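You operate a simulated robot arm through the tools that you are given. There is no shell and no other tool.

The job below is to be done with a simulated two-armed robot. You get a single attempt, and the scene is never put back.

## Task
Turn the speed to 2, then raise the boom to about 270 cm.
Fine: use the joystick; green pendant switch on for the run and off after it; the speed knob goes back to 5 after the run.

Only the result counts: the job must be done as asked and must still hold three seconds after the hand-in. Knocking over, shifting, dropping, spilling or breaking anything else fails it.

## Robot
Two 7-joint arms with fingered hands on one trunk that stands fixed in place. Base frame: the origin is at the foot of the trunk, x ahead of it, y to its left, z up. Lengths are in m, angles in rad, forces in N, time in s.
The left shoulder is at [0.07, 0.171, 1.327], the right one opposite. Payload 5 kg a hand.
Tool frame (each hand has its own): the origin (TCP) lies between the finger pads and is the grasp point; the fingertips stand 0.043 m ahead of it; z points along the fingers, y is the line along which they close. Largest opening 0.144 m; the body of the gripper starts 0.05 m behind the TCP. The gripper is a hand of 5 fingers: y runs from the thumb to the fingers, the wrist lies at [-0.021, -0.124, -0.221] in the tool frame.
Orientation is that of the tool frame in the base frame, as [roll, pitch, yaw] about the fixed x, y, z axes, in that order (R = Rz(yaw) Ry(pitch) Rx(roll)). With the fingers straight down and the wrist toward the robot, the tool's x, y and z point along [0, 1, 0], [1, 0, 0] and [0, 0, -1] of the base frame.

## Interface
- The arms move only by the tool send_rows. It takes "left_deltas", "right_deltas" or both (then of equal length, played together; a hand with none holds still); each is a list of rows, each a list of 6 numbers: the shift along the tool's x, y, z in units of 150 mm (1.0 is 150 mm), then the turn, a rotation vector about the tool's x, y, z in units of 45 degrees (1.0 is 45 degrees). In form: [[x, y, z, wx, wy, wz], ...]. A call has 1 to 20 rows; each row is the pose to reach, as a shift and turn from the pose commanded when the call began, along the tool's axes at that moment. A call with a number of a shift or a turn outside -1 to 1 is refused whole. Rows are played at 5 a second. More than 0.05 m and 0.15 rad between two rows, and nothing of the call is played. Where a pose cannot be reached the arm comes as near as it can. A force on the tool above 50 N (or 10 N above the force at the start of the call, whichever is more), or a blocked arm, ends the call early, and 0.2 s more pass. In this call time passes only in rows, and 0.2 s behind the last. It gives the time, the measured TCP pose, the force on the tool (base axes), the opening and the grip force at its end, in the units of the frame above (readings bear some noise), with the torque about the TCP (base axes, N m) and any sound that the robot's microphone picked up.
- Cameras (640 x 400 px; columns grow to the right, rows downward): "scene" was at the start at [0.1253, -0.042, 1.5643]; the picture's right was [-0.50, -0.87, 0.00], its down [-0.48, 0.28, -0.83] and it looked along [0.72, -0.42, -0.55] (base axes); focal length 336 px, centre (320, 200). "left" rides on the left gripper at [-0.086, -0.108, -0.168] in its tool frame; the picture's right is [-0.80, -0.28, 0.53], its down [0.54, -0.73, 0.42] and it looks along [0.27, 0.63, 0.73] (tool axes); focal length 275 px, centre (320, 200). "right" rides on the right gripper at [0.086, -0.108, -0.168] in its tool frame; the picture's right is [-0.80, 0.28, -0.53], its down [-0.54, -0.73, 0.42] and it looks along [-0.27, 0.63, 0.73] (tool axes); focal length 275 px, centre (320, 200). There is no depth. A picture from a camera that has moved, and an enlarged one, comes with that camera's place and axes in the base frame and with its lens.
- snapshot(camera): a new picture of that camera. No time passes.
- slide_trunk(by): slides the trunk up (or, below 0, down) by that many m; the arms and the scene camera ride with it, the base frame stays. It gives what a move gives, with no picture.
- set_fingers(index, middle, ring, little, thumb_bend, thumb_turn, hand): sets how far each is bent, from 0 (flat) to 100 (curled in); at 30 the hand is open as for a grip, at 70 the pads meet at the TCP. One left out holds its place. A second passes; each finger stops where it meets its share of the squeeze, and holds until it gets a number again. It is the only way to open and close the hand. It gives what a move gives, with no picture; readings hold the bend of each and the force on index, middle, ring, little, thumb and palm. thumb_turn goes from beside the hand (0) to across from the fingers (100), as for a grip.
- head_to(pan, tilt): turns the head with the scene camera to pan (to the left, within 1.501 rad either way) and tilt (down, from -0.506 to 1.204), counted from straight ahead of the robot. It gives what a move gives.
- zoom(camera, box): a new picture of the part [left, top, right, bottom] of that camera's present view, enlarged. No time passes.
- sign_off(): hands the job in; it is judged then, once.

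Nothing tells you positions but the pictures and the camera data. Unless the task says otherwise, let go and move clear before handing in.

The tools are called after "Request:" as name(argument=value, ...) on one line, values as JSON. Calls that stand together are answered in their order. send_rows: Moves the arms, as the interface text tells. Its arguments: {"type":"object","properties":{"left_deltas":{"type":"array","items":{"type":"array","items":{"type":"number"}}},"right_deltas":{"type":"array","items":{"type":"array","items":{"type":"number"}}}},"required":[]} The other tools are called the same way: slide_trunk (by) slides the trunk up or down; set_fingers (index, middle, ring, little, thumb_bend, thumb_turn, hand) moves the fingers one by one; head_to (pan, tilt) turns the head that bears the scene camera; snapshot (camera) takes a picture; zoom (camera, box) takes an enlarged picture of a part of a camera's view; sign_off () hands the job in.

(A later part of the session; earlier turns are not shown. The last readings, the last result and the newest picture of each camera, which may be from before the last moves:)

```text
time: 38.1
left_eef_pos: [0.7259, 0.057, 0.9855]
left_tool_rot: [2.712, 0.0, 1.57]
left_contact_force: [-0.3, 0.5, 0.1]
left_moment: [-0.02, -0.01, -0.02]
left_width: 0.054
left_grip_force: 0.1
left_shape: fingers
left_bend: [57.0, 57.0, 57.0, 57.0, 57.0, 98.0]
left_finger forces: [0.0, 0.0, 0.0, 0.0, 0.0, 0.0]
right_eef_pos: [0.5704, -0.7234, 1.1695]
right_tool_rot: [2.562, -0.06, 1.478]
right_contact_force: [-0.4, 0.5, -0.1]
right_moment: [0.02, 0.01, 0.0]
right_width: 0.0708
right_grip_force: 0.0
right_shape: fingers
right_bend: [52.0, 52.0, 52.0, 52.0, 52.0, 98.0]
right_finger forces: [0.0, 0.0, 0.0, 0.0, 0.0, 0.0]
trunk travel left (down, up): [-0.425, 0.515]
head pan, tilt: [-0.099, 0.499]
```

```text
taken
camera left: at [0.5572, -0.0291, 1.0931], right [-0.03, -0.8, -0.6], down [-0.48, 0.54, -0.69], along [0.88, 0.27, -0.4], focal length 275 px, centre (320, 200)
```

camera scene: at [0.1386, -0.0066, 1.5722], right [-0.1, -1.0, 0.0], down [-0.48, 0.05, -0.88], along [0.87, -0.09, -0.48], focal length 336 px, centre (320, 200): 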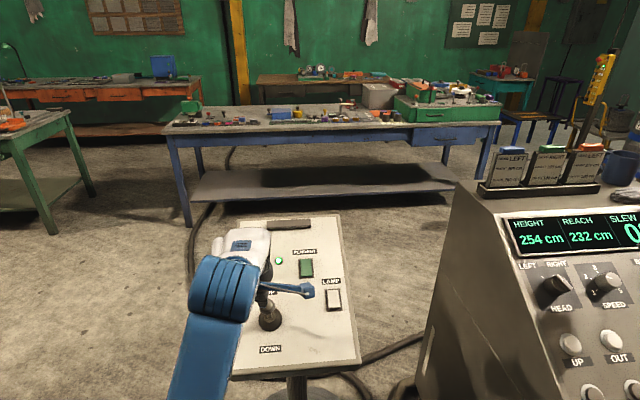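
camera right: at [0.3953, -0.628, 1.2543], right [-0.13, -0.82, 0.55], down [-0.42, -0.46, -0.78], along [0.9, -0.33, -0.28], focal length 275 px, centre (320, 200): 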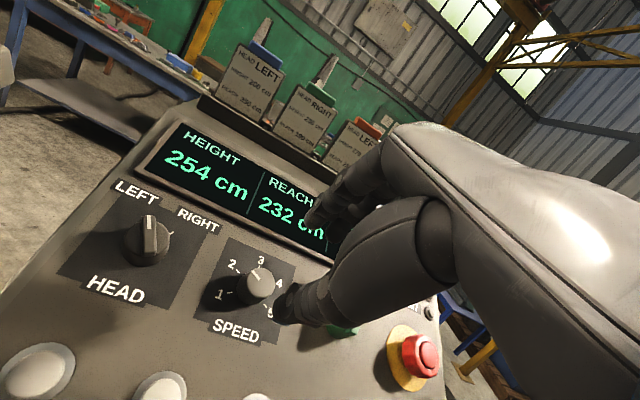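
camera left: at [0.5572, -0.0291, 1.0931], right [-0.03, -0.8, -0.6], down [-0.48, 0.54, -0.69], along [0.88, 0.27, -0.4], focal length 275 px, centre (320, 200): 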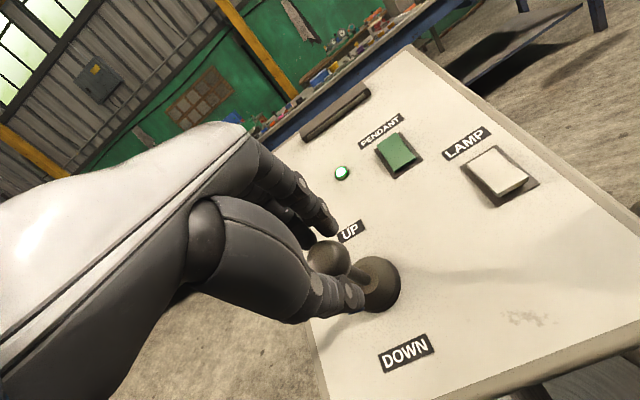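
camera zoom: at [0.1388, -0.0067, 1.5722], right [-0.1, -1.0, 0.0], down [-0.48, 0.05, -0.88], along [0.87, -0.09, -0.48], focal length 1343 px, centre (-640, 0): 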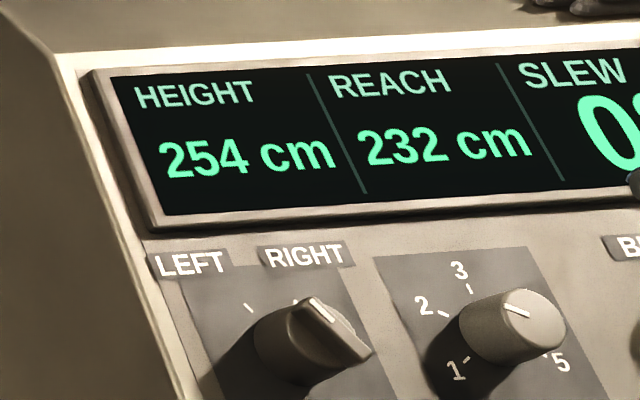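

The knob is loosely caged with no force on it and the height unchanged. I'll push a little toward UP and watch the reading.

Request:
send_rows(left_deltas=[[0, 0.08, 0, 0, 0, 0], [0, 0.13, 0, 0, 0, 0]])

Request:
zoom(camera="scene", box=[480, 200, 640, 300])

Request:
snapshot(camera="left")

```text
time: 38.7
left_eef_pos: [0.7434, 0.058, 0.994]
left_tool_rot: [2.71, 0.001, 1.571]
left_contact_force: [-1.2, -0.3, 0.3]
left_moment: [0.01, 0.04, 0.01]
left_width: 0.0546
left_grip_force: 0.5
left_shape: fingers
left_bend: [57.0, 57.0, 57.0, 57.0, 56.0, 97.0]
left_finger forces: [0.1, 0.0, 0.1, 0.0, 0.8, 0.0]
right_eef_pos: [0.5705, -0.724, 1.1696]
right_tool_rot: [2.56, -0.062, 1.481]
right_contact_force: [-0.4, -0.4, 0.5]
right_moment: [0.01, 0.02, 0.0]
right_width: 0.0707
right_grip_force: 0.2
right_shape: fingers
right_bend: [52.0, 52.0, 52.0, 52.0, 52.0, 98.0]
right_finger forces: [0.1, 0.1, 0.1, 0.0, 0.1, 0.1]
trunk travel left (down, up): [-0.425, 0.515]
head pan, tilt: [-0.099, 0.499]
```

```text
4.00 times, centred on (560, 250) of scene
camera zoom: at [0.1385, -0.0068, 1.5722], right [-0.1, -1.0, 0.0], down [-0.48, 0.05, -0.88], along [0.87, -0.09, -0.48], focal length 1343 px, centre (-640, 0)
```

zoom: 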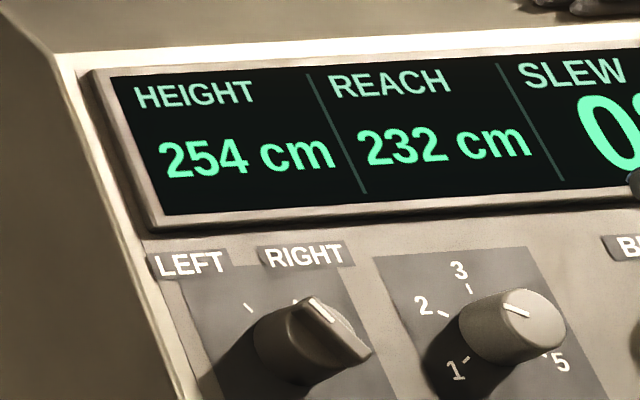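

```text
taken
camera left: at [0.5747, -0.0291, 1.1011], right [-0.03, -0.8, -0.6], down [-0.48, 0.54, -0.69], along [0.88, 0.27, -0.4], focal length 275 px, centre (320, 200)
```

left: 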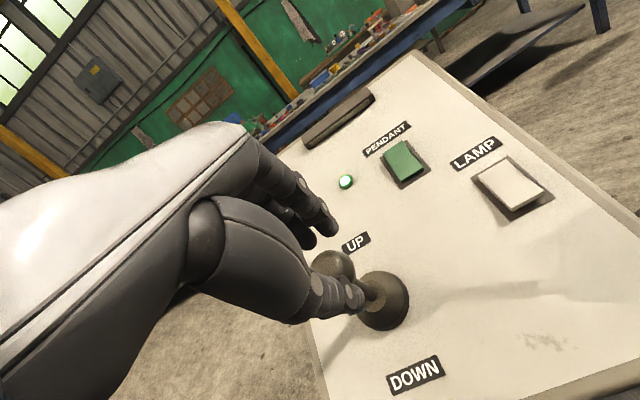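

The thumb is just touching (0.8 N) and the height is still 254. I'll push another 12 mm.

Request:
send_rows(left_deltas=[[0, 0.08, 0, 0, 0, 0]])

Request:
zoom(camera="scene", box=[480, 200, 640, 300])

Request:
snapshot(camera="left")

```text
time: 39.1
left_eef_pos: [0.7547, 0.0591, 0.9989]
left_tool_rot: [2.711, 0.001, 1.569]
left_contact_force: [-2.8, 0.3, 1.1]
left_moment: [-0.01, 0.13, -0.02]
left_width: 0.0558
left_grip_force: 1.5
left_shape: fingers
left_bend: [57.0, 57.0, 57.0, 57.0, 56.0, 97.0]
left_finger forces: [0.0, 0.0, 0.0, 0.0, 2.3, 0.0]
right_eef_pos: [0.5704, -0.725, 1.1689]
right_tool_rot: [2.561, -0.062, 1.481]
right_contact_force: [0.2, -1.0, 0.0]
right_moment: [0.01, 0.01, 0.0]
right_width: 0.071
right_grip_force: 0.0
right_shape: fingers
right_bend: [52.0, 52.0, 52.0, 52.0, 52.0, 98.0]
right_finger forces: [0.0, 0.0, 0.1, 0.0, 0.0, 0.1]
trunk travel left (down, up): [-0.425, 0.515]
head pan, tilt: [-0.099, 0.499]
```

```text
4.00 times, centred on (560, 250) of scene
camera zoom: at [0.1392, -0.0071, 1.5721], right [-0.1, -1.0, 0.0], down [-0.48, 0.05, -0.88], along [0.87, -0.09, -0.48], focal length 1343 px, centre (-640, 0)
```

zoom: 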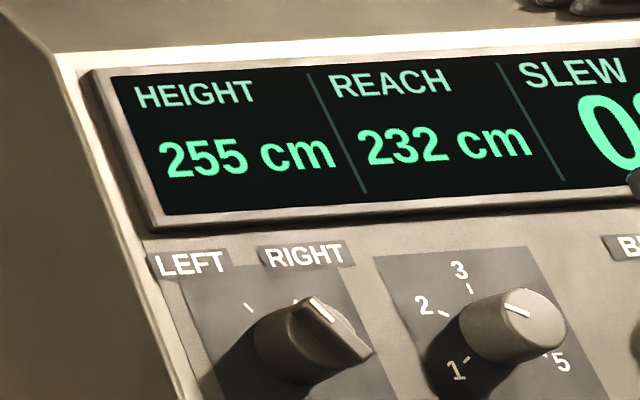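

```text
taken
camera left: at [0.5862, -0.0291, 1.1064], right [-0.03, -0.8, -0.6], down [-0.48, 0.54, -0.69], along [0.88, 0.27, -0.4], focal length 275 px, centre (320, 200)
```

left: 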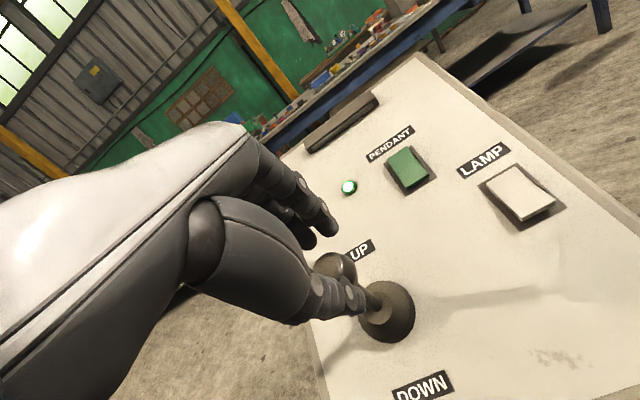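

The boom is rising and reads 255. I'll hold the joystick here to measure the rate.

Request:
send_rows(left_deltas=[[0, 0, 0, 0, 0, 0], [0, 0, 0, 0, 0, 0], [0, 0, 0, 0, 0, 0], [0, 0, 0, 0, 0, 0]])

Request:
zoom(camera="scene", box=[480, 200, 640, 300])

```text
time: 40.1
left_eef_pos: [0.755, 0.0577, 0.9991]
left_tool_rot: [2.711, 0.0, 1.57]
left_contact_force: [-2.2, -0.3, 0.8]
left_moment: [-0.03, 0.08, 0.01]
left_width: 0.0557
left_grip_force: 1.0
left_shape: fingers
left_bend: [57.0, 57.0, 57.0, 57.0, 56.0, 97.0]
left_finger forces: [0.0, 0.1, 0.0, 0.1, 1.9, 0.1]
right_eef_pos: [0.5697, -0.7246, 1.1693]
right_tool_rot: [2.56, -0.062, 1.48]
right_contact_force: [0.2, 0.2, -0.4]
right_moment: [-0.01, 0.0, -0.02]
right_width: 0.071
right_grip_force: 0.1
right_shape: fingers
right_bend: [52.0, 52.0, 52.0, 52.0, 52.0, 98.0]
right_finger forces: [0.0, 0.1, 0.0, 0.1, 0.1, 0.0]
trunk travel left (down, up): [-0.425, 0.515]
head pan, tilt: [-0.099, 0.499]
```

```text
4.00 times, centred on (560, 250) of scene
camera zoom: at [0.1385, -0.0068, 1.5722], right [-0.1, -1.0, 0.0], down [-0.48, 0.05, -0.88], along [0.87, -0.09, -0.48], focal length 1343 px, centre (-640, 0)
```

zoom: 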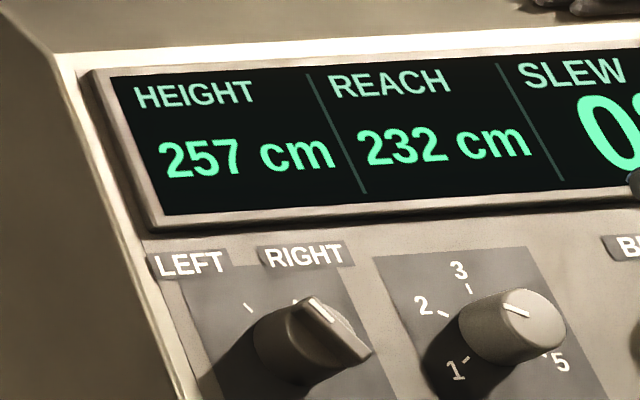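

It's rising about 2.5 cm/s. I'll hold for roughly 3.6 s more, then reassess.

Request:
send_rows(left_deltas=[[0, 0, 0, 0, 0, 0], [0, 0, 0, 0, 0, 0], [0, 0, 0, 0, 0, 0], [0, 0, 0, 0, 0, 0], [0, 0, 0, 0, 0, 0], [0, 0, 0, 0, 0, 0], [0, 0, 0, 0, 0, 0], [0, 0, 0, 0, 0, 0], [0, 0, 0, 0, 0, 0], [0, 0, 0, 0, 0, 0], [0, 0, 0, 0, 0, 0], [0, 0, 0, 0, 0, 0], [0, 0, 0, 0, 0, 0], [0, 0, 0, 0, 0, 0], [0, 0, 0, 0, 0, 0], [0, 0, 0, 0, 0, 0], [0, 0, 0, 0, 0, 0]])

Request:
zoom(camera="scene", box=[480, 200, 640, 300])

```text
time: 43.7
left_eef_pos: [0.7545, 0.0578, 0.9988]
left_tool_rot: [2.71, 0.0, 1.568]
left_contact_force: [-1.4, -0.5, -0.3]
left_moment: [-0.01, 0.07, 0.01]
left_width: 0.0558
left_grip_force: 1.0
left_shape: fingers
left_bend: [57.0, 57.0, 57.0, 57.0, 56.0, 97.0]
left_finger forces: [0.0, 0.1, 0.0, 0.0, 2.0, 0.0]
right_eef_pos: [0.568, -0.7247, 1.1687]
right_tool_rot: [2.56, -0.06, 1.478]
right_contact_force: [0.3, 0.0, -0.5]
right_moment: [0.0, 0.0, -0.05]
right_width: 0.071
right_grip_force: 0.1
right_shape: fingers
right_bend: [52.0, 52.0, 52.0, 52.0, 52.0, 98.0]
right_finger forces: [0.1, 0.0, 0.0, 0.1, 0.0, 0.0]
trunk travel left (down, up): [-0.425, 0.515]
head pan, tilt: [-0.099, 0.499]
```

```text
4.00 times, centred on (560, 250) of scene
camera zoom: at [0.1385, -0.0068, 1.5722], right [-0.1, -1.0, 0.0], down [-0.48, 0.05, -0.88], along [0.87, -0.09, -0.48], focal length 1343 px, centre (-640, 0)
```

zoom: 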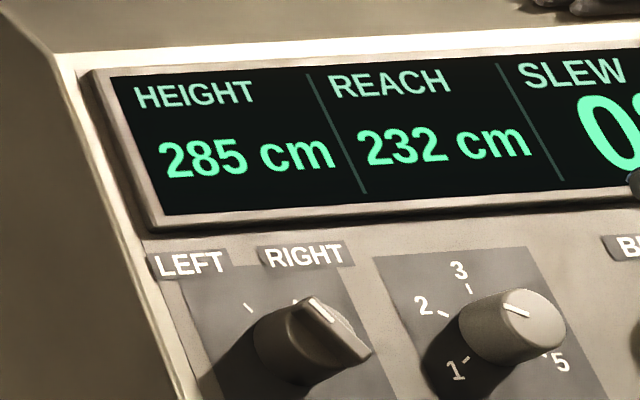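

The boom accelerated and overshot to 285, so the rate ramps up over time. I'll release the stick to neutral at once, then correct downward in short steps.

Request:
send_rows(left_deltas=[[0, -0.2, 0, 0, 0, 0]])

Request:
zoom(camera="scene", box=[480, 200, 640, 300])

Request:
snapshot(camera="left")

```text
time: 44.1
left_eef_pos: [0.7257, 0.0579, 0.9881]
left_tool_rot: [2.706, -0.002, 1.571]
left_contact_force: [0.4, 0.4, 1.7]
left_moment: [0.06, -0.03, 0.05]
left_width: 0.054
left_grip_force: 0.1
left_shape: fingers
left_bend: [57.0, 57.0, 57.0, 57.0, 57.0, 97.0]
left_finger forces: [0.0, 0.1, 0.0, 0.0, 0.0, 0.0]
right_eef_pos: [0.5685, -0.7246, 1.1694]
right_tool_rot: [2.559, -0.062, 1.48]
right_contact_force: [0.5, -0.3, -0.4]
right_moment: [0.0, -0.04, -0.03]
right_width: 0.0709
right_grip_force: 0.0
right_shape: fingers
right_bend: [52.0, 52.0, 52.0, 52.0, 52.0, 98.0]
right_finger forces: [0.1, 0.1, 0.0, 0.1, 0.1, 0.0]
trunk travel left (down, up): [-0.425, 0.515]
head pan, tilt: [-0.099, 0.499]
```

```text
4.00 times, centred on (560, 250) of scene
camera zoom: at [0.1368, -0.0068, 1.5724], right [-0.1, -0.99, 0.0], down [-0.48, 0.05, -0.88], along [0.87, -0.09, -0.48], focal length 1343 px, centre (-640, 0)
```

zoom: 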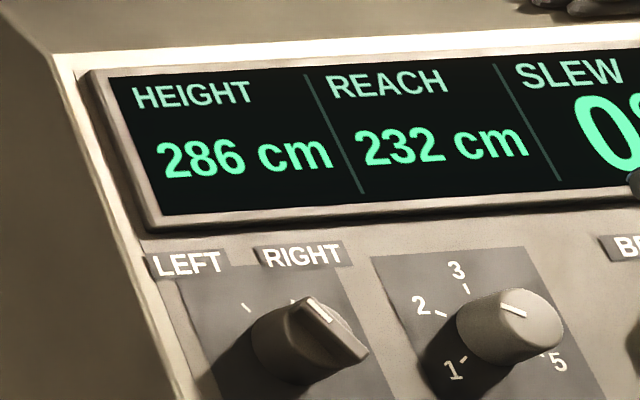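

```text
taken
camera left: at [0.5571, -0.029, 1.0945], right [-0.03, -0.8, -0.6], down [-0.48, 0.54, -0.69], along [0.88, 0.27, -0.4], focal length 275 px, centre (320, 200)
```

left: 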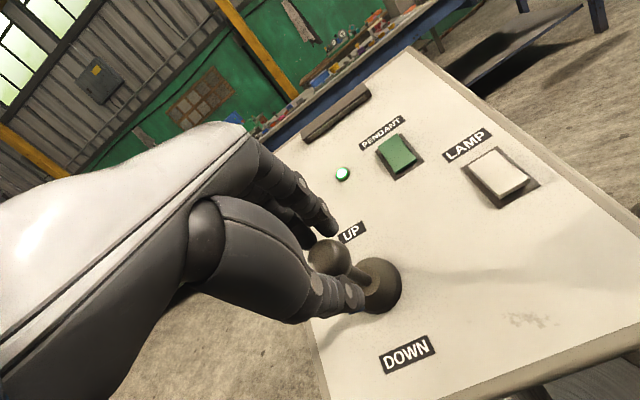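

The boom has stopped at 286 with the stick centred. Displacement grows roughly with the square of hold time, about 2.5 cm/s², so I'll push DOWN and check often.

Request:
send_rows(left_deltas=[[0, -0.1, 0, 0, 0, 0], [0, -0.2, 0, 0, 0, 0]])

Request:
zoom(camera="scene", box=[480, 200, 640, 300])

Request:
snapshot(camera="left")

```text
time: 44.7
left_eef_pos: [0.7009, 0.0581, 0.9735]
left_tool_rot: [2.709, 0.002, 1.57]
left_contact_force: [0.6, -0.1, 0.5]
left_moment: [0.02, -0.02, 0.01]
left_width: 0.0555
left_grip_force: 0.7
left_shape: fingers
left_bend: [56.0, 57.0, 57.0, 57.0, 57.0, 97.0]
left_finger forces: [0.9, 0.6, 0.0, 0.0, 0.0, 0.0]
right_eef_pos: [0.57, -0.7253, 1.1694]
right_tool_rot: [2.558, -0.063, 1.481]
right_contact_force: [-0.8, -0.1, 0.1]
right_moment: [0.0, -0.02, -0.02]
right_width: 0.0708
right_grip_force: 0.0
right_shape: fingers
right_bend: [52.0, 52.0, 52.0, 52.0, 52.0, 98.0]
right_finger forces: [0.0, 0.1, 0.0, 0.0, 0.0, 0.0]
trunk travel left (down, up): [-0.425, 0.515]
head pan, tilt: [-0.099, 0.499]
```

```text
4.00 times, centred on (560, 250) of scene
camera zoom: at [0.1383, -0.0067, 1.5722], right [-0.1, -0.99, 0.0], down [-0.48, 0.05, -0.88], along [0.87, -0.09, -0.48], focal length 1343 px, centre (-640, 0)
```

zoom: 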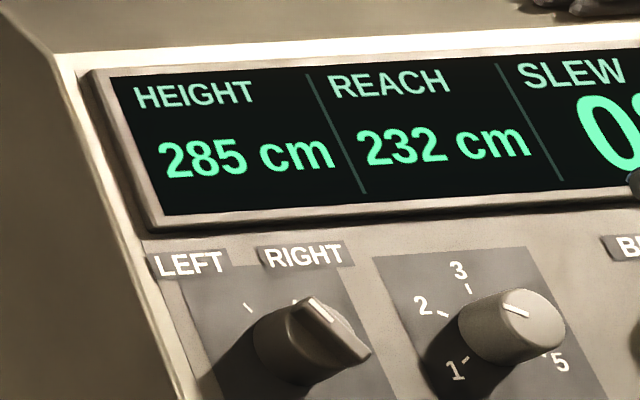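

```text
taken
camera left: at [0.5315, -0.0293, 1.0816], right [-0.03, -0.8, -0.6], down [-0.48, 0.54, -0.69], along [0.88, 0.27, -0.4], focal length 275 px, centre (320, 200)
```

left: 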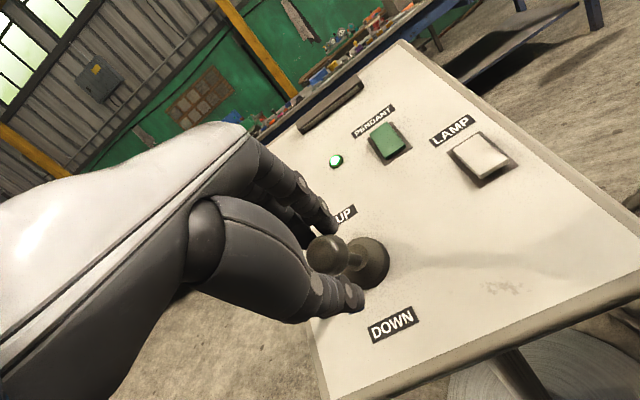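

The boom is going down and reads 285. I'll hold about 1 s and re-read.

Request:
send_rows(left_deltas=[[0, 0, 0, 0, 0, 0], [0, 0, 0, 0, 0, 0], [0, 0, 0, 0, 0, 0], [0, 0, 0, 0, 0, 0]])

Request:
zoom(camera="scene", box=[480, 200, 640, 300])

```text
time: 45.7
left_eef_pos: [0.7011, 0.057, 0.9737]
left_tool_rot: [2.709, 0.001, 1.57]
left_contact_force: [0.5, -0.3, 0.9]
left_moment: [0.0, -0.1, 0.0]
left_width: 0.0554
left_grip_force: 0.9
left_shape: fingers
left_bend: [56.0, 57.0, 57.0, 57.0, 57.0, 97.0]
left_finger forces: [1.3, 0.8, 0.0, 0.1, 0.0, 0.1]
right_eef_pos: [0.5696, -0.7236, 1.1689]
right_tool_rot: [2.561, -0.062, 1.48]
right_contact_force: [0.7, 0.7, 0.6]
right_moment: [-0.01, -0.02, -0.01]
right_width: 0.0708
right_grip_force: 0.1
right_shape: fingers
right_bend: [52.0, 52.0, 52.0, 52.0, 52.0, 98.0]
right_finger forces: [0.0, 0.1, 0.1, 0.0, 0.1, 0.1]
trunk travel left (down, up): [-0.425, 0.515]
head pan, tilt: [-0.099, 0.499]
```

```text
4.00 times, centred on (560, 250) of scene
camera zoom: at [0.1388, -0.0067, 1.5722], right [-0.1, -1.0, 0.0], down [-0.48, 0.05, -0.88], along [0.87, -0.09, -0.48], focal length 1343 px, centre (-640, 0)
```

zoom: 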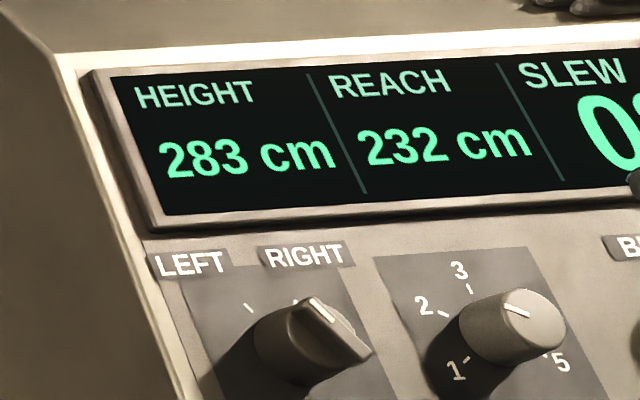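

Request:
send_rows(left_deltas=[[0, 0, 0, 0, 0, 0], [0, 0, 0, 0, 0, 0]])

Request:
zoom(camera="scene", box=[480, 200, 640, 300])

```text
time: 46.3
left_eef_pos: [0.701, 0.0576, 0.974]
left_tool_rot: [2.71, -0.001, 1.571]
left_contact_force: [0.6, -0.2, 1.2]
left_moment: [0.03, -0.1, 0.06]
left_width: 0.0554
left_grip_force: 0.9
left_shape: fingers
left_bend: [56.0, 57.0, 57.0, 57.0, 57.0, 97.0]
left_finger forces: [1.3, 0.7, 0.0, 0.0, 0.0, 0.0]
right_eef_pos: [0.5701, -0.7247, 1.1689]
right_tool_rot: [2.561, -0.061, 1.48]
right_contact_force: [-0.5, 0.8, -0.8]
right_moment: [-0.02, 0.0, 0.0]
right_width: 0.0708
right_grip_force: 0.0
right_shape: fingers
right_bend: [52.0, 52.0, 52.0, 52.0, 52.0, 98.0]
right_finger forces: [0.1, 0.1, 0.0, 0.1, 0.1, 0.0]
trunk travel left (down, up): [-0.425, 0.515]
head pan, tilt: [-0.099, 0.499]
```

```text
4.00 times, centred on (560, 250) of scene
camera zoom: at [0.1387, -0.0067, 1.5722], right [-0.1, -1.0, 0.0], down [-0.48, 0.05, -0.88], along [0.87, -0.09, -0.48], focal length 1343 px, centre (-640, 0)
```

zoom: 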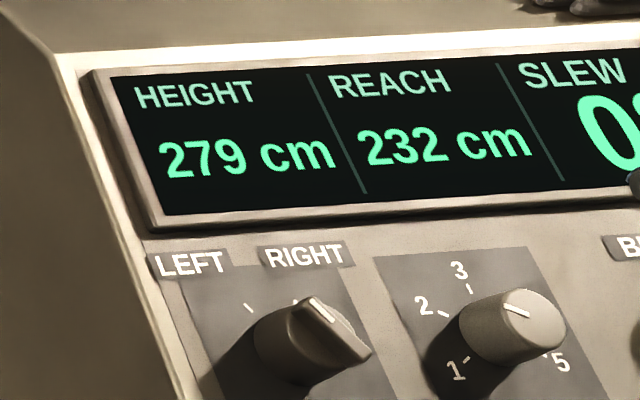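

It's now about 7 cm/s. I'll hold 0.4 s more, then return to neutral in the same call.

Request:
send_rows(left_deltas=[[0, 0, 0, 0, 0, 0], [0, 0, 0, 0, 0, 0], [0, 0.2, 0, 0, 0, 0]])

Request:
zoom(camera="scene", box=[480, 200, 640, 300])

Request:
snapshot(camera="left")

```text
time: 47.1
left_eef_pos: [0.7256, 0.0638, 0.9781]
left_tool_rot: [2.718, -0.014, 1.571]
left_contact_force: [0.8, -0.9, -0.4]
left_moment: [-0.01, 0.02, -0.03]
left_width: 0.0534
left_grip_force: 0.0
left_shape: fingers
left_bend: [57.0, 57.0, 57.0, 57.0, 57.0, 97.0]
left_finger forces: [0.1, 0.0, 0.0, 0.0, 0.0, 0.0]
right_eef_pos: [0.5711, -0.7247, 1.1681]
right_tool_rot: [2.561, -0.062, 1.481]
right_contact_force: [0.0, 0.8, -0.9]
right_moment: [0.0, 0.0, 0.01]
right_width: 0.0706
right_grip_force: 0.0
right_shape: fingers
right_bend: [52.0, 52.0, 52.0, 52.0, 52.0, 98.0]
right_finger forces: [0.1, 0.1, 0.1, 0.1, 0.0, 0.0]
trunk travel left (down, up): [-0.425, 0.515]
head pan, tilt: [-0.099, 0.499]
```

```text
4.00 times, centred on (560, 250) of scene
camera zoom: at [0.1406, -0.0067, 1.5719], right [-0.1, -1.0, 0.0], down [-0.48, 0.05, -0.88], along [0.87, -0.09, -0.48], focal length 1343 px, centre (-640, 0)
```

zoom: 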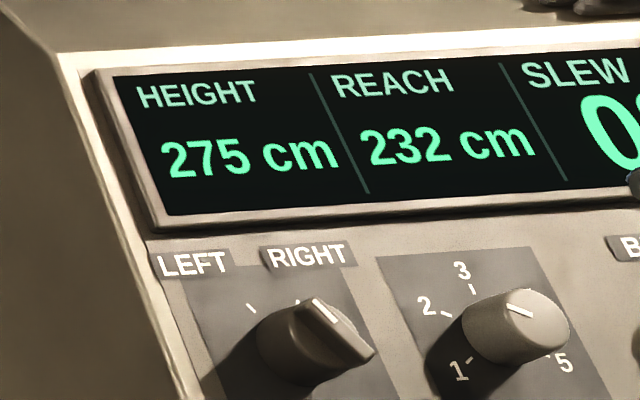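

```text
taken
camera left: at [0.5581, -0.0249, 1.0853], right [-0.04, -0.79, -0.61], down [-0.49, 0.55, -0.68], along [0.87, 0.27, -0.41], focal length 275 px, centre (320, 200)
```

left: 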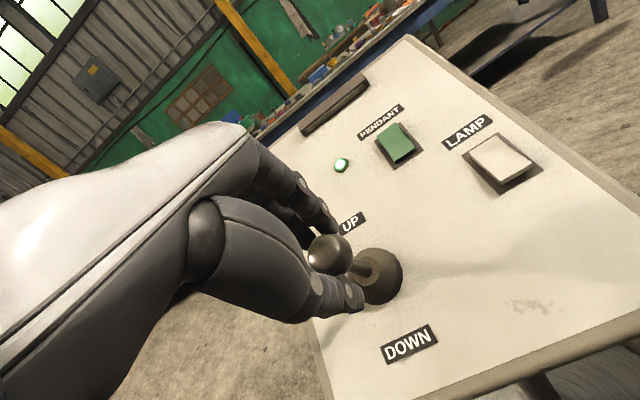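

It has stopped at 275. One more DOWN pulse, kept in the slow phase.

Request:
send_rows(left_deltas=[[0, -0.1, 0, 0, 0, 0], [0, -0.2, 0, 0, 0, 0], [0, -0.2, 0, 0, 0, 0], [0, -0.2, 0, 0, 0, 0], [0, -0.2, 0, 0, 0, 0], [0, -0.2, 0, 0, 0, 0]])

Request:
zoom(camera="scene", box=[480, 200, 640, 300])

```text
time: 48.5
left_eef_pos: [0.7039, 0.0689, 0.9732]
left_tool_rot: [2.7, -0.024, 1.576]
left_contact_force: [0.9, 0.9, 2.8]
left_moment: [0.0, -0.11, 0.07]
left_width: 0.0558
left_grip_force: 1.1
left_shape: fingers
left_bend: [56.0, 57.0, 57.0, 57.0, 57.0, 97.0]
left_finger forces: [2.5, 0.1, 0.0, 0.0, 0.0, 0.1]
right_eef_pos: [0.5697, -0.7234, 1.1688]
right_tool_rot: [2.561, -0.061, 1.478]
right_contact_force: [-0.3, 0.8, 0.4]
right_moment: [-0.02, -0.02, 0.01]
right_width: 0.0709
right_grip_force: 0.0
right_shape: fingers
right_bend: [52.0, 52.0, 52.0, 52.0, 52.0, 98.0]
right_finger forces: [0.1, 0.1, 0.0, 0.0, 0.0, 0.1]
trunk travel left (down, up): [-0.425, 0.515]
head pan, tilt: [-0.099, 0.499]
```

```text
4.00 times, centred on (560, 250) of scene
camera zoom: at [0.1386, -0.0066, 1.5722], right [-0.1, -1.0, 0.0], down [-0.48, 0.05, -0.88], along [0.87, -0.09, -0.48], focal length 1343 px, centre (-640, 0)
```

zoom: 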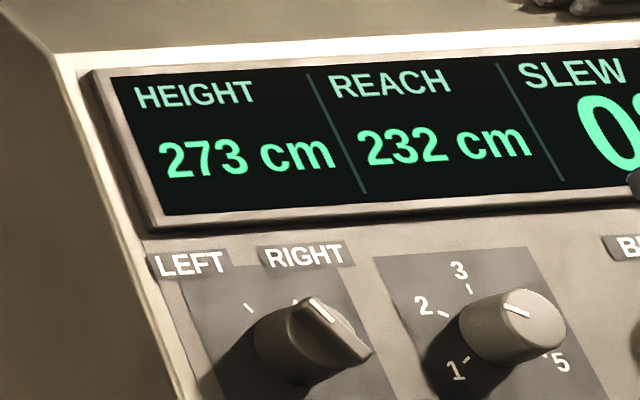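

Reading 273. I'll hold one more row, then return to neutral.

Request:
send_rows(left_deltas=[[0, 0, 0, 0, 0, 0], [0, 0.1, 0, 0, 0, 0], [0, 0.2, 0, 0, 0, 0]])

Request:
zoom(camera="scene", box=[480, 200, 640, 300])

Request:
snapshot(camera="left")

```text
time: 49.5
left_eef_pos: [0.7216, 0.0795, 0.9646]
left_tool_rot: [2.727, -0.052, 1.574]
left_contact_force: [0.6, -0.5, -0.5]
left_moment: [-0.01, -0.01, 0.01]
left_width: 0.0547
left_grip_force: 0.7
left_shape: fingers
left_bend: [56.0, 57.0, 57.0, 57.0, 57.0, 97.0]
left_finger forces: [1.0, 0.1, 0.0, 0.0, 0.1, 0.1]
right_eef_pos: [0.5692, -0.7238, 1.1707]
right_tool_rot: [2.558, -0.062, 1.481]
right_contact_force: [0.2, -0.4, 1.1]
right_moment: [0.0, 0.03, -0.01]
right_width: 0.071
right_grip_force: 0.1
right_shape: fingers
right_bend: [52.0, 52.0, 52.0, 52.0, 52.0, 98.0]
right_finger forces: [0.0, 0.0, 0.0, 0.0, 0.0, 0.0]
trunk travel left (down, up): [-0.425, 0.515]
head pan, tilt: [-0.099, 0.499]
stopped in row 3 (left hand): the arm was blocked; the commanded pose is now the measured one
```

```text
4.00 times, centred on (560, 250) of scene
camera zoom: at [0.1381, -0.0069, 1.5722], right [-0.1, -1.0, 0.0], down [-0.48, 0.05, -0.88], along [0.87, -0.09, -0.48], focal length 1343 px, centre (-640, 0)
```

zoom: 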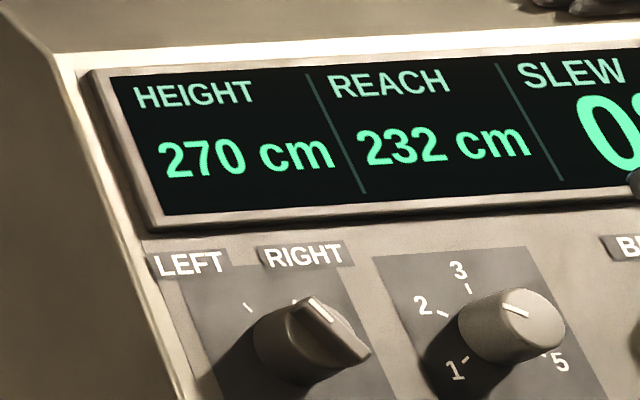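

```text
taken
camera left: at [0.5552, -0.0137, 1.07], right [-0.04, -0.76, -0.64], down [-0.5, 0.58, -0.65], along [0.87, 0.29, -0.4], focal length 275 px, centre (320, 200)
```

left: 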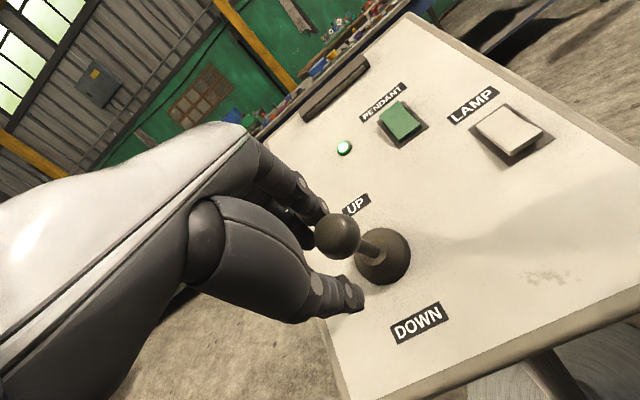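

The height reads 270, but the left arm is blocked near a limit with the index lightly touching the knob. I'll open the hand so the stick is free at once.

Request:
set_fingers(hand="left", index=40, middle=40, ring=40, little=40, thumb_bend=45)

Request:
zoom(camera="scene", box=[480, 200, 640, 300])

Request:
snapshot(camera="left")

Request:
snapshot(camera="scene")

```text
time: 50.5
left_eef_pos: [0.7219, 0.0791, 0.9642]
left_tool_rot: [2.729, -0.052, 1.577]
left_contact_force: [-0.4, 0.2, -0.3]
left_moment: [-0.03, -0.01, 0.05]
left_width: 0.1052
left_grip_force: 0.1
left_shape: fingers
left_bend: [40.0, 40.0, 40.0, 40.0, 45.0, 97.0]
left_finger forces: [0.1, 0.1, 0.0, 0.0, 0.0, 0.0]
right_eef_pos: [0.5697, -0.7243, 1.1692]
right_tool_rot: [2.561, -0.061, 1.48]
right_contact_force: [0.0, 0.3, 0.4]
right_moment: [0.03, -0.02, -0.01]
right_width: 0.071
right_grip_force: 0.0
right_shape: fingers
right_bend: [52.0, 52.0, 52.0, 52.0, 52.0, 98.0]
right_finger forces: [0.0, 0.1, 0.0, 0.0, 0.1, 0.0]
trunk travel left (down, up): [-0.425, 0.515]
head pan, tilt: [-0.099, 0.499]
```

```text
4.00 times, centred on (560, 250) of scene
camera zoom: at [0.1386, -0.0067, 1.5722], right [-0.1, -1.0, 0.0], down [-0.48, 0.05, -0.88], along [0.87, -0.09, -0.48], focal length 1343 px, centre (-640, 0)
```

zoom: 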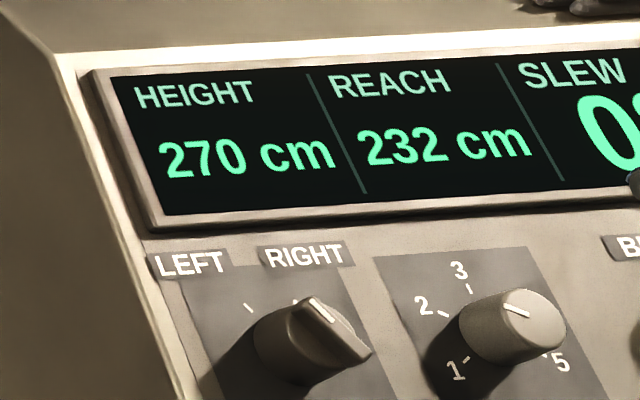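

```text
taken
camera left: at [0.5555, -0.014, 1.0699], right [-0.04, -0.76, -0.64], down [-0.5, 0.57, -0.65], along [0.87, 0.29, -0.4], focal length 275 px, centre (320, 200)
```

left: 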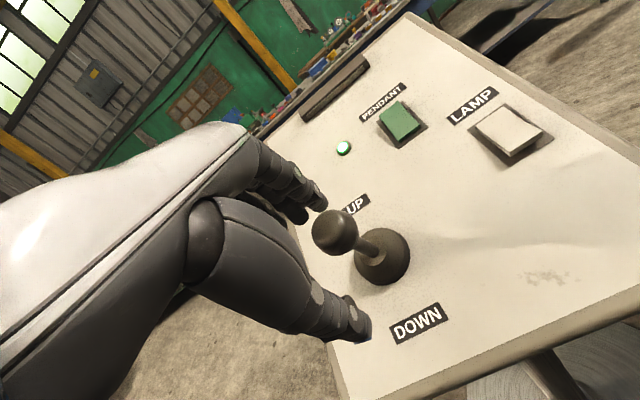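

```text
taken
camera scene: at [0.1386, -0.0067, 1.5722], right [-0.1, -1.0, 0.0], down [-0.48, 0.05, -0.88], along [0.87, -0.09, -0.48], focal length 336 px, centre (320, 200)
```

scene: 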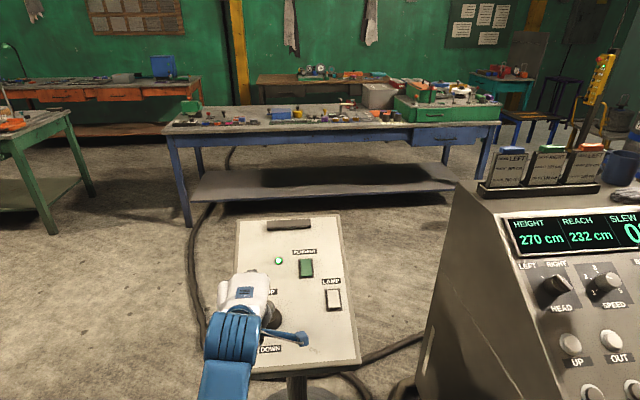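

The height is steady at 270 and the stick is free. I'll withdraw the left hand upward along the stick axis.

Request:
send_rows(left_deltas=[[0, 0.04, -0.1, 0, 0, 0], [0, 0.06, -0.25, 0, 0, 0], [0, 0.06, -0.45, 0, 0, 0], [0, 0.06, -0.7, 0, 0, 0], [0, 0.06, -1.0, 0, 0, 0]])

Request:
snapshot(camera="left")

Request:
snapshot(camera="scene")

```text
time: 51.8
left_eef_pos: [0.6703, 0.1266, 1.0711]
left_tool_rot: [2.747, -0.188, 1.609]
left_contact_force: [0.1, -0.4, 0.0]
left_moment: [-0.02, 0.02, -0.01]
left_width: 0.1053
left_grip_force: 0.1
left_shape: fingers
left_bend: [40.0, 40.0, 40.0, 40.0, 45.0, 97.0]
left_finger forces: [0.0, 0.0, 0.0, 0.1, 0.0, 0.1]
right_eef_pos: [0.5703, -0.7248, 1.1696]
right_tool_rot: [2.559, -0.061, 1.482]
right_contact_force: [-0.7, -0.1, 0.1]
right_moment: [0.02, -0.02, -0.01]
right_width: 0.0708
right_grip_force: 0.0
right_shape: fingers
right_bend: [52.0, 52.0, 52.0, 52.0, 52.0, 98.0]
right_finger forces: [0.1, 0.0, 0.0, 0.1, 0.1, 0.0]
trunk travel left (down, up): [-0.425, 0.515]
head pan, tilt: [-0.099, 0.499]
stopped in row 5 (left hand): the arm was blocked; the commanded pose is now the measured one
```

```text
taken
camera left: at [0.5096, 0.0134, 1.1658], right [-0.03, -0.67, -0.74], down [-0.53, 0.64, -0.56], along [0.85, 0.38, -0.38], focal length 275 px, centre (320, 200)
```

left: 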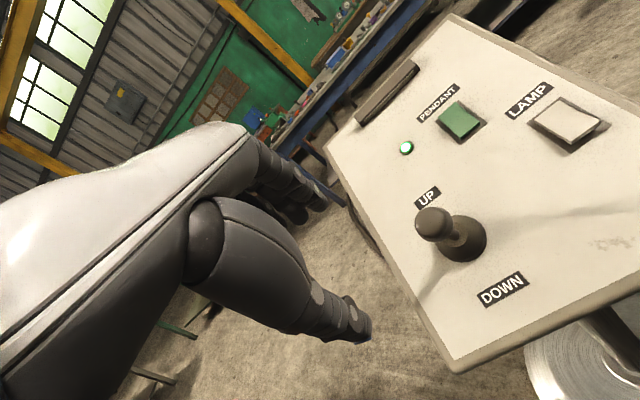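

```text
taken
camera scene: at [0.1389, -0.0065, 1.5721], right [-0.1, -1.0, 0.0], down [-0.48, 0.05, -0.88], along [0.87, -0.09, -0.48], focal length 336 px, centre (320, 200)
```

scene: 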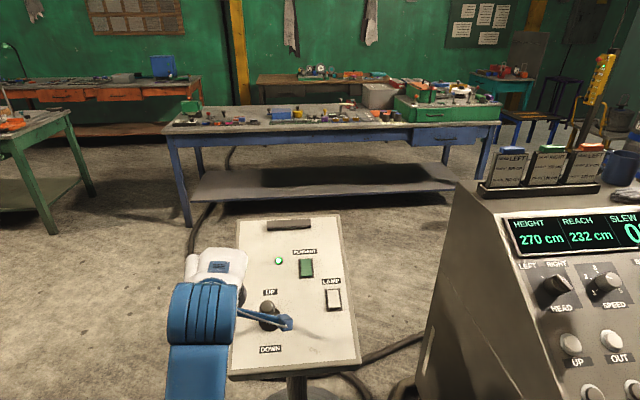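

The boom holds at 270 and the stick is upright. The arm drifted sideways because it was near a joint limit, so I'll raise it and bring it back out to its earlier comfortable pose.

Request:
send_rows(left_deltas=[[-0.036, 0.141, -0.138, 0.099, -0.049, 0], [-0.073, 0.283, -0.276, 0.199, -0.098, 0], [-0.109, 0.424, -0.415, 0.298, -0.148, 0], [-0.146, 0.566, -0.553, 0.397, -0.197, 0], [-0.182, 0.707, -0.691, 0.497, -0.246, 0], [-0.182, 0.707, -0.691, 0.497, -0.246, 0]])

Request:
snapshot(camera="left")

Request:
snapshot(camera="scene")

```text
time: 53.4
left_eef_pos: [0.7543, 0.1227, 1.1783]
left_tool_rot: [3.137, -0.068, 1.627]
left_contact_force: [-0.3, 0.8, 1.1]
left_moment: [0.01, 0.0, -0.02]
left_width: 0.1054
left_grip_force: 0.0
left_shape: fingers
left_bend: [40.0, 40.0, 40.0, 40.0, 45.0, 98.0]
left_finger forces: [0.0, 0.0, 0.0, 0.0, 0.1, 0.1]
left hand out of reach, approached as far as the arm can: row 5, 6
right_eef_pos: [0.5705, -0.7243, 1.1689]
right_tool_rot: [2.559, -0.061, 1.479]
right_contact_force: [0.8, -0.4, -0.4]
right_moment: [0.01, -0.04, 0.0]
right_width: 0.0709
right_grip_force: 0.1
right_shape: fingers
right_bend: [52.0, 52.0, 52.0, 52.0, 52.0, 98.0]
right_finger forces: [0.1, 0.1, 0.0, 0.0, 0.0, 0.0]
trunk travel left (down, up): [-0.425, 0.515]
head pan, tilt: [-0.099, 0.499]
stopped in row 6 (left hand): the arm was blocked; the commanded pose is now the measured one
```

```text
taken
camera left: at [0.6491, 0.0193, 1.3396], right [-0.24, -0.77, -0.59], down [-0.75, 0.53, -0.39], along [0.61, 0.35, -0.71], focal length 275 px, centre (320, 200)
```

left: 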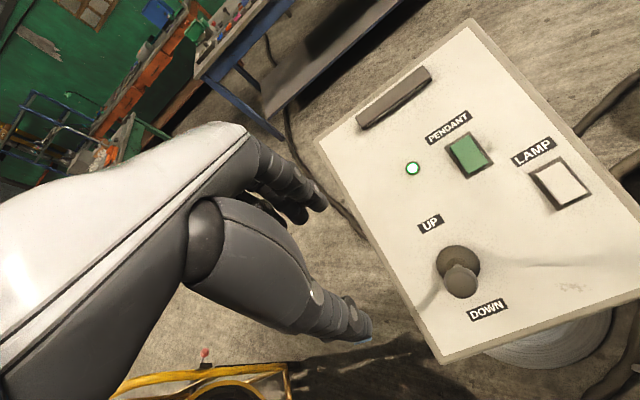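

```text
taken
camera scene: at [0.1387, -0.0068, 1.5722], right [-0.1, -0.99, 0.0], down [-0.48, 0.05, -0.88], along [0.87, -0.09, -0.48], focal length 336 px, centre (320, 200)
```

scene: 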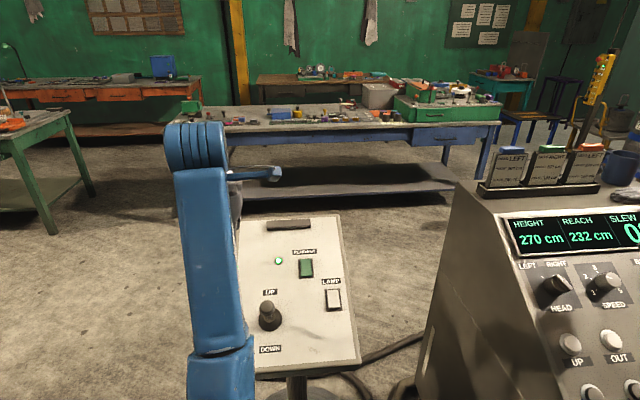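

The arm is limited sideways in this configuration. I'll try moving it toward the switch (forward and to the right), restoring the straight-down orientation on the way.

Request:
send_rows(left_deltas=[[-0.1, 0.15, -0.05, 0, -0.02, 0.015], [-0.2, 0.3, -0.1, 0, -0.035, 0.03], [-0.32, 0.42, -0.1, 0, -0.05, 0.045], [-0.43, 0.52, -0.1, 0, -0.07, 0.06], [-0.53, 0.6, -0.1, 0, -0.087, 0.071]])

Request:
snapshot(camera="scene")

```text
time: 54.6
left_eef_pos: [0.849, 0.0516, 1.1872]
left_tool_rot: [3.136, -0.001, 1.577]
left_contact_force: [0.6, -0.1, -0.1]
left_moment: [0.0, -0.01, -0.04]
left_width: 0.1058
left_grip_force: 0.0
left_shape: fingers
left_bend: [40.0, 40.0, 40.0, 40.0, 45.0, 98.0]
left_finger forces: [0.1, 0.1, 0.0, 0.0, 0.1, 0.0]
right_eef_pos: [0.5695, -0.7244, 1.1688]
right_tool_rot: [2.561, -0.063, 1.479]
right_contact_force: [-0.8, -1.4, -0.2]
right_moment: [0.04, -0.04, -0.01]
right_width: 0.071
right_grip_force: 0.1
right_shape: fingers
right_bend: [52.0, 52.0, 52.0, 52.0, 52.0, 98.0]
right_finger forces: [0.0, 0.0, 0.0, 0.0, 0.0, 0.1]
trunk travel left (down, up): [-0.425, 0.515]
head pan, tilt: [-0.099, 0.499]
```

```text
taken
camera scene: at [0.1392, -0.0071, 1.5721], right [-0.1, -1.0, 0.0], down [-0.48, 0.05, -0.88], along [0.87, -0.09, -0.48], focal length 336 px, centre (320, 200)
```

scene: 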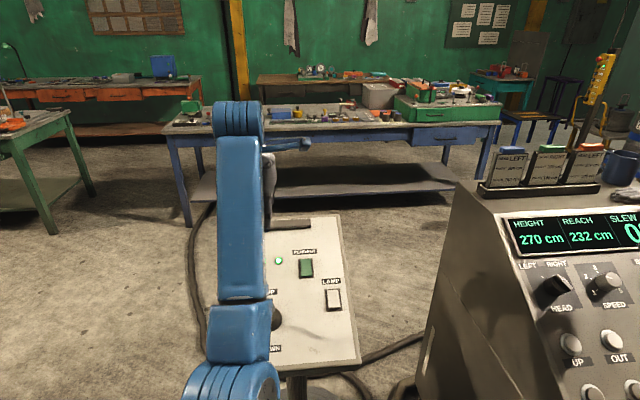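

The arm is back in a good pose, and the boom still reads 270. Next comes the switch-off: I'll preshape the index as before and move above the now-raised far end of the green rocker, around [0.930, −0.044, 0.942].

Request:
set_fingers(hand="left", index=45, middle=100, ring=100, little=100, thumb_bend=30)

Request:
send_rows(left_deltas=[[-0.15, 0.05, 0, 0, 0, 0], [-0.3, 0.1, 0.05, 0, 0, 0], [-0.45, 0.14, 0.15, 0, 0, 0], [-0.58, 0.167, 0.3, 0, 0, 0], [-0.58, 0.167, 0.4, 0, 0, 0]])

Request:
snapshot(camera="left")

Request:
snapshot(camera="scene")

```text
time: 55.6
left_eef_pos: [0.8482, 0.0512, 1.1887]
left_tool_rot: [3.138, -0.002, 1.576]
left_contact_force: [0.0, 0.8, 0.4]
left_moment: [-0.05, 0.01, 0.05]
left_width: 0.1233
left_grip_force: 0.2
left_shape: fingers
left_bend: [45.0, 100.0, 100.0, 100.0, 30.0, 98.0]
left_finger forces: [0.1, 0.0, 0.0, 0.0, 0.0, 0.0]
right_eef_pos: [0.5695, -0.7251, 1.1693]
right_tool_rot: [2.56, -0.061, 1.482]
right_contact_force: [-0.9, -0.2, 0.3]
right_moment: [-0.01, 0.03, -0.03]
right_width: 0.071
right_grip_force: 0.1
right_shape: fingers
right_bend: [52.0, 52.0, 52.0, 52.0, 52.0, 98.0]
right_finger forces: [0.1, 0.0, 0.1, 0.0, 0.1, 0.0]
trunk travel left (down, up): [-0.425, 0.515]
head pan, tilt: [-0.099, 0.499]
```

```text
time: 57.0
left_eef_pos: [0.8895, -0.0031, 1.1464]
left_tool_rot: [3.107, -0.016, 1.612]
left_contact_force: [0.3, 0.3, 1.4]
left_moment: [0.02, -0.03, 0.01]
left_width: 0.123
left_grip_force: 0.1
left_shape: fingers
left_bend: [45.0, 100.0, 100.0, 100.0, 30.0, 97.0]
left_finger forces: [0.0, 0.0, 0.0, 0.0, 0.0, 0.0]
right_eef_pos: [0.5699, -0.7235, 1.1693]
right_tool_rot: [2.559, -0.06, 1.478]
right_contact_force: [0.2, 0.2, -1.2]
right_moment: [0.01, 0.03, 0.02]
right_width: 0.0705
right_grip_force: 0.1
right_shape: fingers
right_bend: [52.0, 52.0, 52.0, 52.0, 52.0, 98.0]
right_finger forces: [0.1, 0.0, 0.0, 0.1, 0.0, 0.1]
trunk travel left (down, up): [-0.425, 0.515]
head pan, tilt: [-0.099, 0.499]
stopped in row 5 (left hand): the arm was blocked; the commanded pose is now the measured one
```

```text
taken
camera left: at [0.7791, -0.0977, 1.3103], right [-0.23, -0.8, -0.56], down [-0.73, 0.52, -0.44], along [0.64, 0.31, -0.71], focal length 275 px, centre (320, 200)
```

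left: 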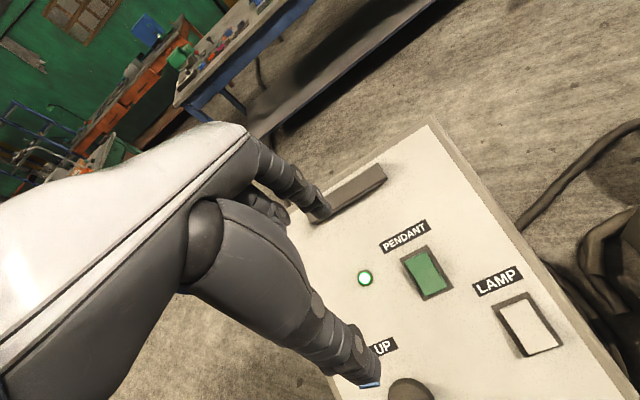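

```text
taken
camera scene: at [0.1385, -0.0068, 1.5722], right [-0.1, -1.0, 0.0], down [-0.48, 0.05, -0.88], along [0.87, -0.09, -0.48], focal length 336 px, centre (320, 200)
```

scene: 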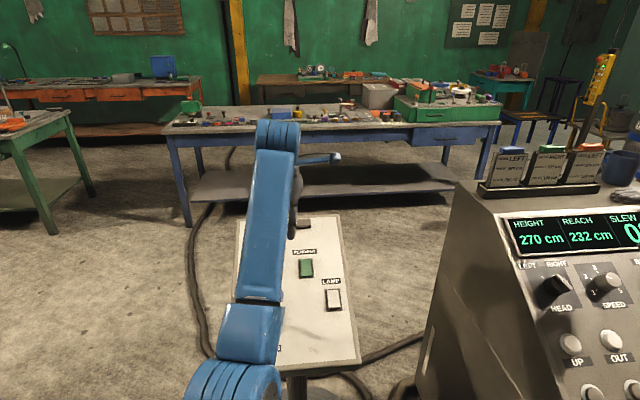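

The arm stopped again with its elbow tucked inward. I'll look down at the arm's posture to understand what is limiting it.

Request:
head_to(pan=0.15, tilt=0.85)

Request:
snapshot(camera="scene")

```text
time: 57.8
left_eef_pos: [0.891, -0.0038, 1.1461]
left_tool_rot: [3.107, -0.017, 1.613]
left_contact_force: [0.5, -0.3, -0.2]
left_moment: [-0.02, -0.02, 0.0]
left_width: 0.1227
left_grip_force: 0.1
left_shape: fingers
left_bend: [45.0, 100.0, 100.0, 100.0, 30.0, 97.0]
left_finger forces: [0.1, 0.1, 0.0, 0.0, 0.1, 0.0]
right_eef_pos: [0.5712, -0.7247, 1.1702]
right_tool_rot: [2.561, -0.061, 1.48]
right_contact_force: [0.2, 1.1, -0.3]
right_moment: [0.01, 0.01, -0.03]
right_width: 0.0707
right_grip_force: 0.0
right_shape: fingers
right_bend: [52.0, 52.0, 52.0, 52.0, 52.0, 98.0]
right_finger forces: [0.0, 0.1, 0.0, 0.0, 0.0, 0.0]
trunk travel left (down, up): [-0.425, 0.515]
head pan, tilt: [0.15, 0.85]
```

```text
taken
camera scene: at [0.1257, 0.0139, 1.5422], right [0.15, -0.99, 0.0], down [-0.74, -0.11, -0.66], along [0.65, 0.1, -0.75], focal length 336 px, centre (320, 200)
```

scene: 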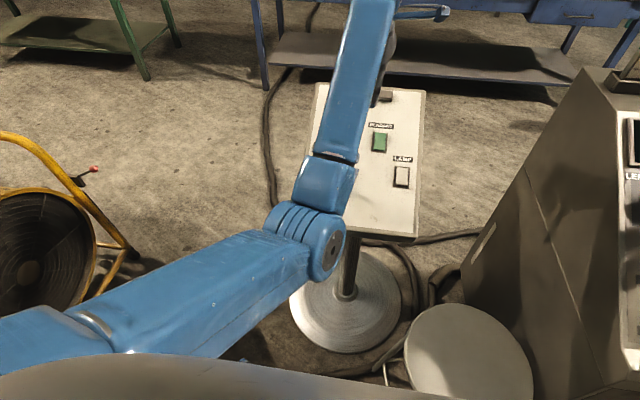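

The elbow has swung inward in front of the body. I'll move the hand back up toward its original start pose so the arm can unwind.

Request:
send_rows(left_deltas=[[0.1, -0.12, -0.2, 0.01, -0.005, 0.013], [0.21, -0.24, -0.4, 0.02, -0.01, 0.026], [0.32, -0.36, -0.6, 0.03, -0.015, 0.04], [0.42, -0.47, -0.8, 0.044, -0.02, 0.053], [0.42, -0.47, -1.0, 0.044, -0.02, 0.053]])

Request:
snapshot(camera="scene")

```text
time: 59.0
left_eef_pos: [0.8157, 0.0506, 1.2936]
left_tool_rot: [3.14, 0.001, 1.564]
left_contact_force: [0.6, -0.3, -0.2]
left_moment: [0.01, 0.0, 0.0]
left_width: 0.1233
left_grip_force: 0.0
left_shape: fingers
left_bend: [45.0, 100.0, 100.0, 100.0, 30.0, 98.0]
left_finger forces: [0.0, 0.0, 0.1, 0.1, 0.0, 0.0]
left hand out of reach, approached as far as the arm can: row 5
right_eef_pos: [0.5703, -0.7247, 1.1691]
right_tool_rot: [2.562, -0.061, 1.479]
right_contact_force: [0.0, 0.1, -0.4]
right_moment: [0.05, -0.05, 0.05]
right_width: 0.0708
right_grip_force: 0.0
right_shape: fingers
right_bend: [52.0, 52.0, 52.0, 52.0, 52.0, 98.0]
right_finger forces: [0.0, 0.1, 0.0, 0.1, 0.1, 0.1]
trunk travel left (down, up): [-0.425, 0.515]
head pan, tilt: [0.15, 0.85]
```

```text
taken
camera scene: at [0.1252, 0.0124, 1.5421], right [0.15, -0.99, 0.0], down [-0.74, -0.11, -0.66], along [0.65, 0.1, -0.75], focal length 336 px, centre (320, 200)
```

scene: 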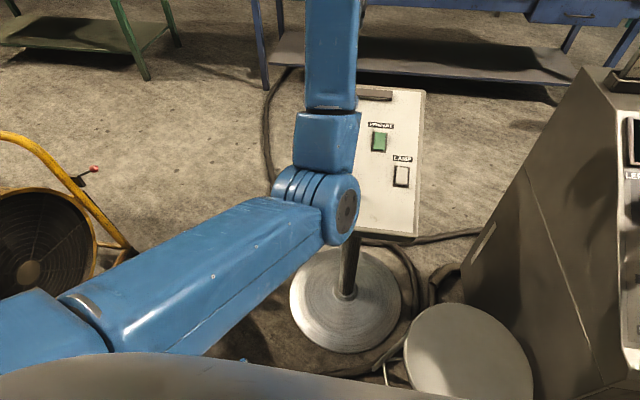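

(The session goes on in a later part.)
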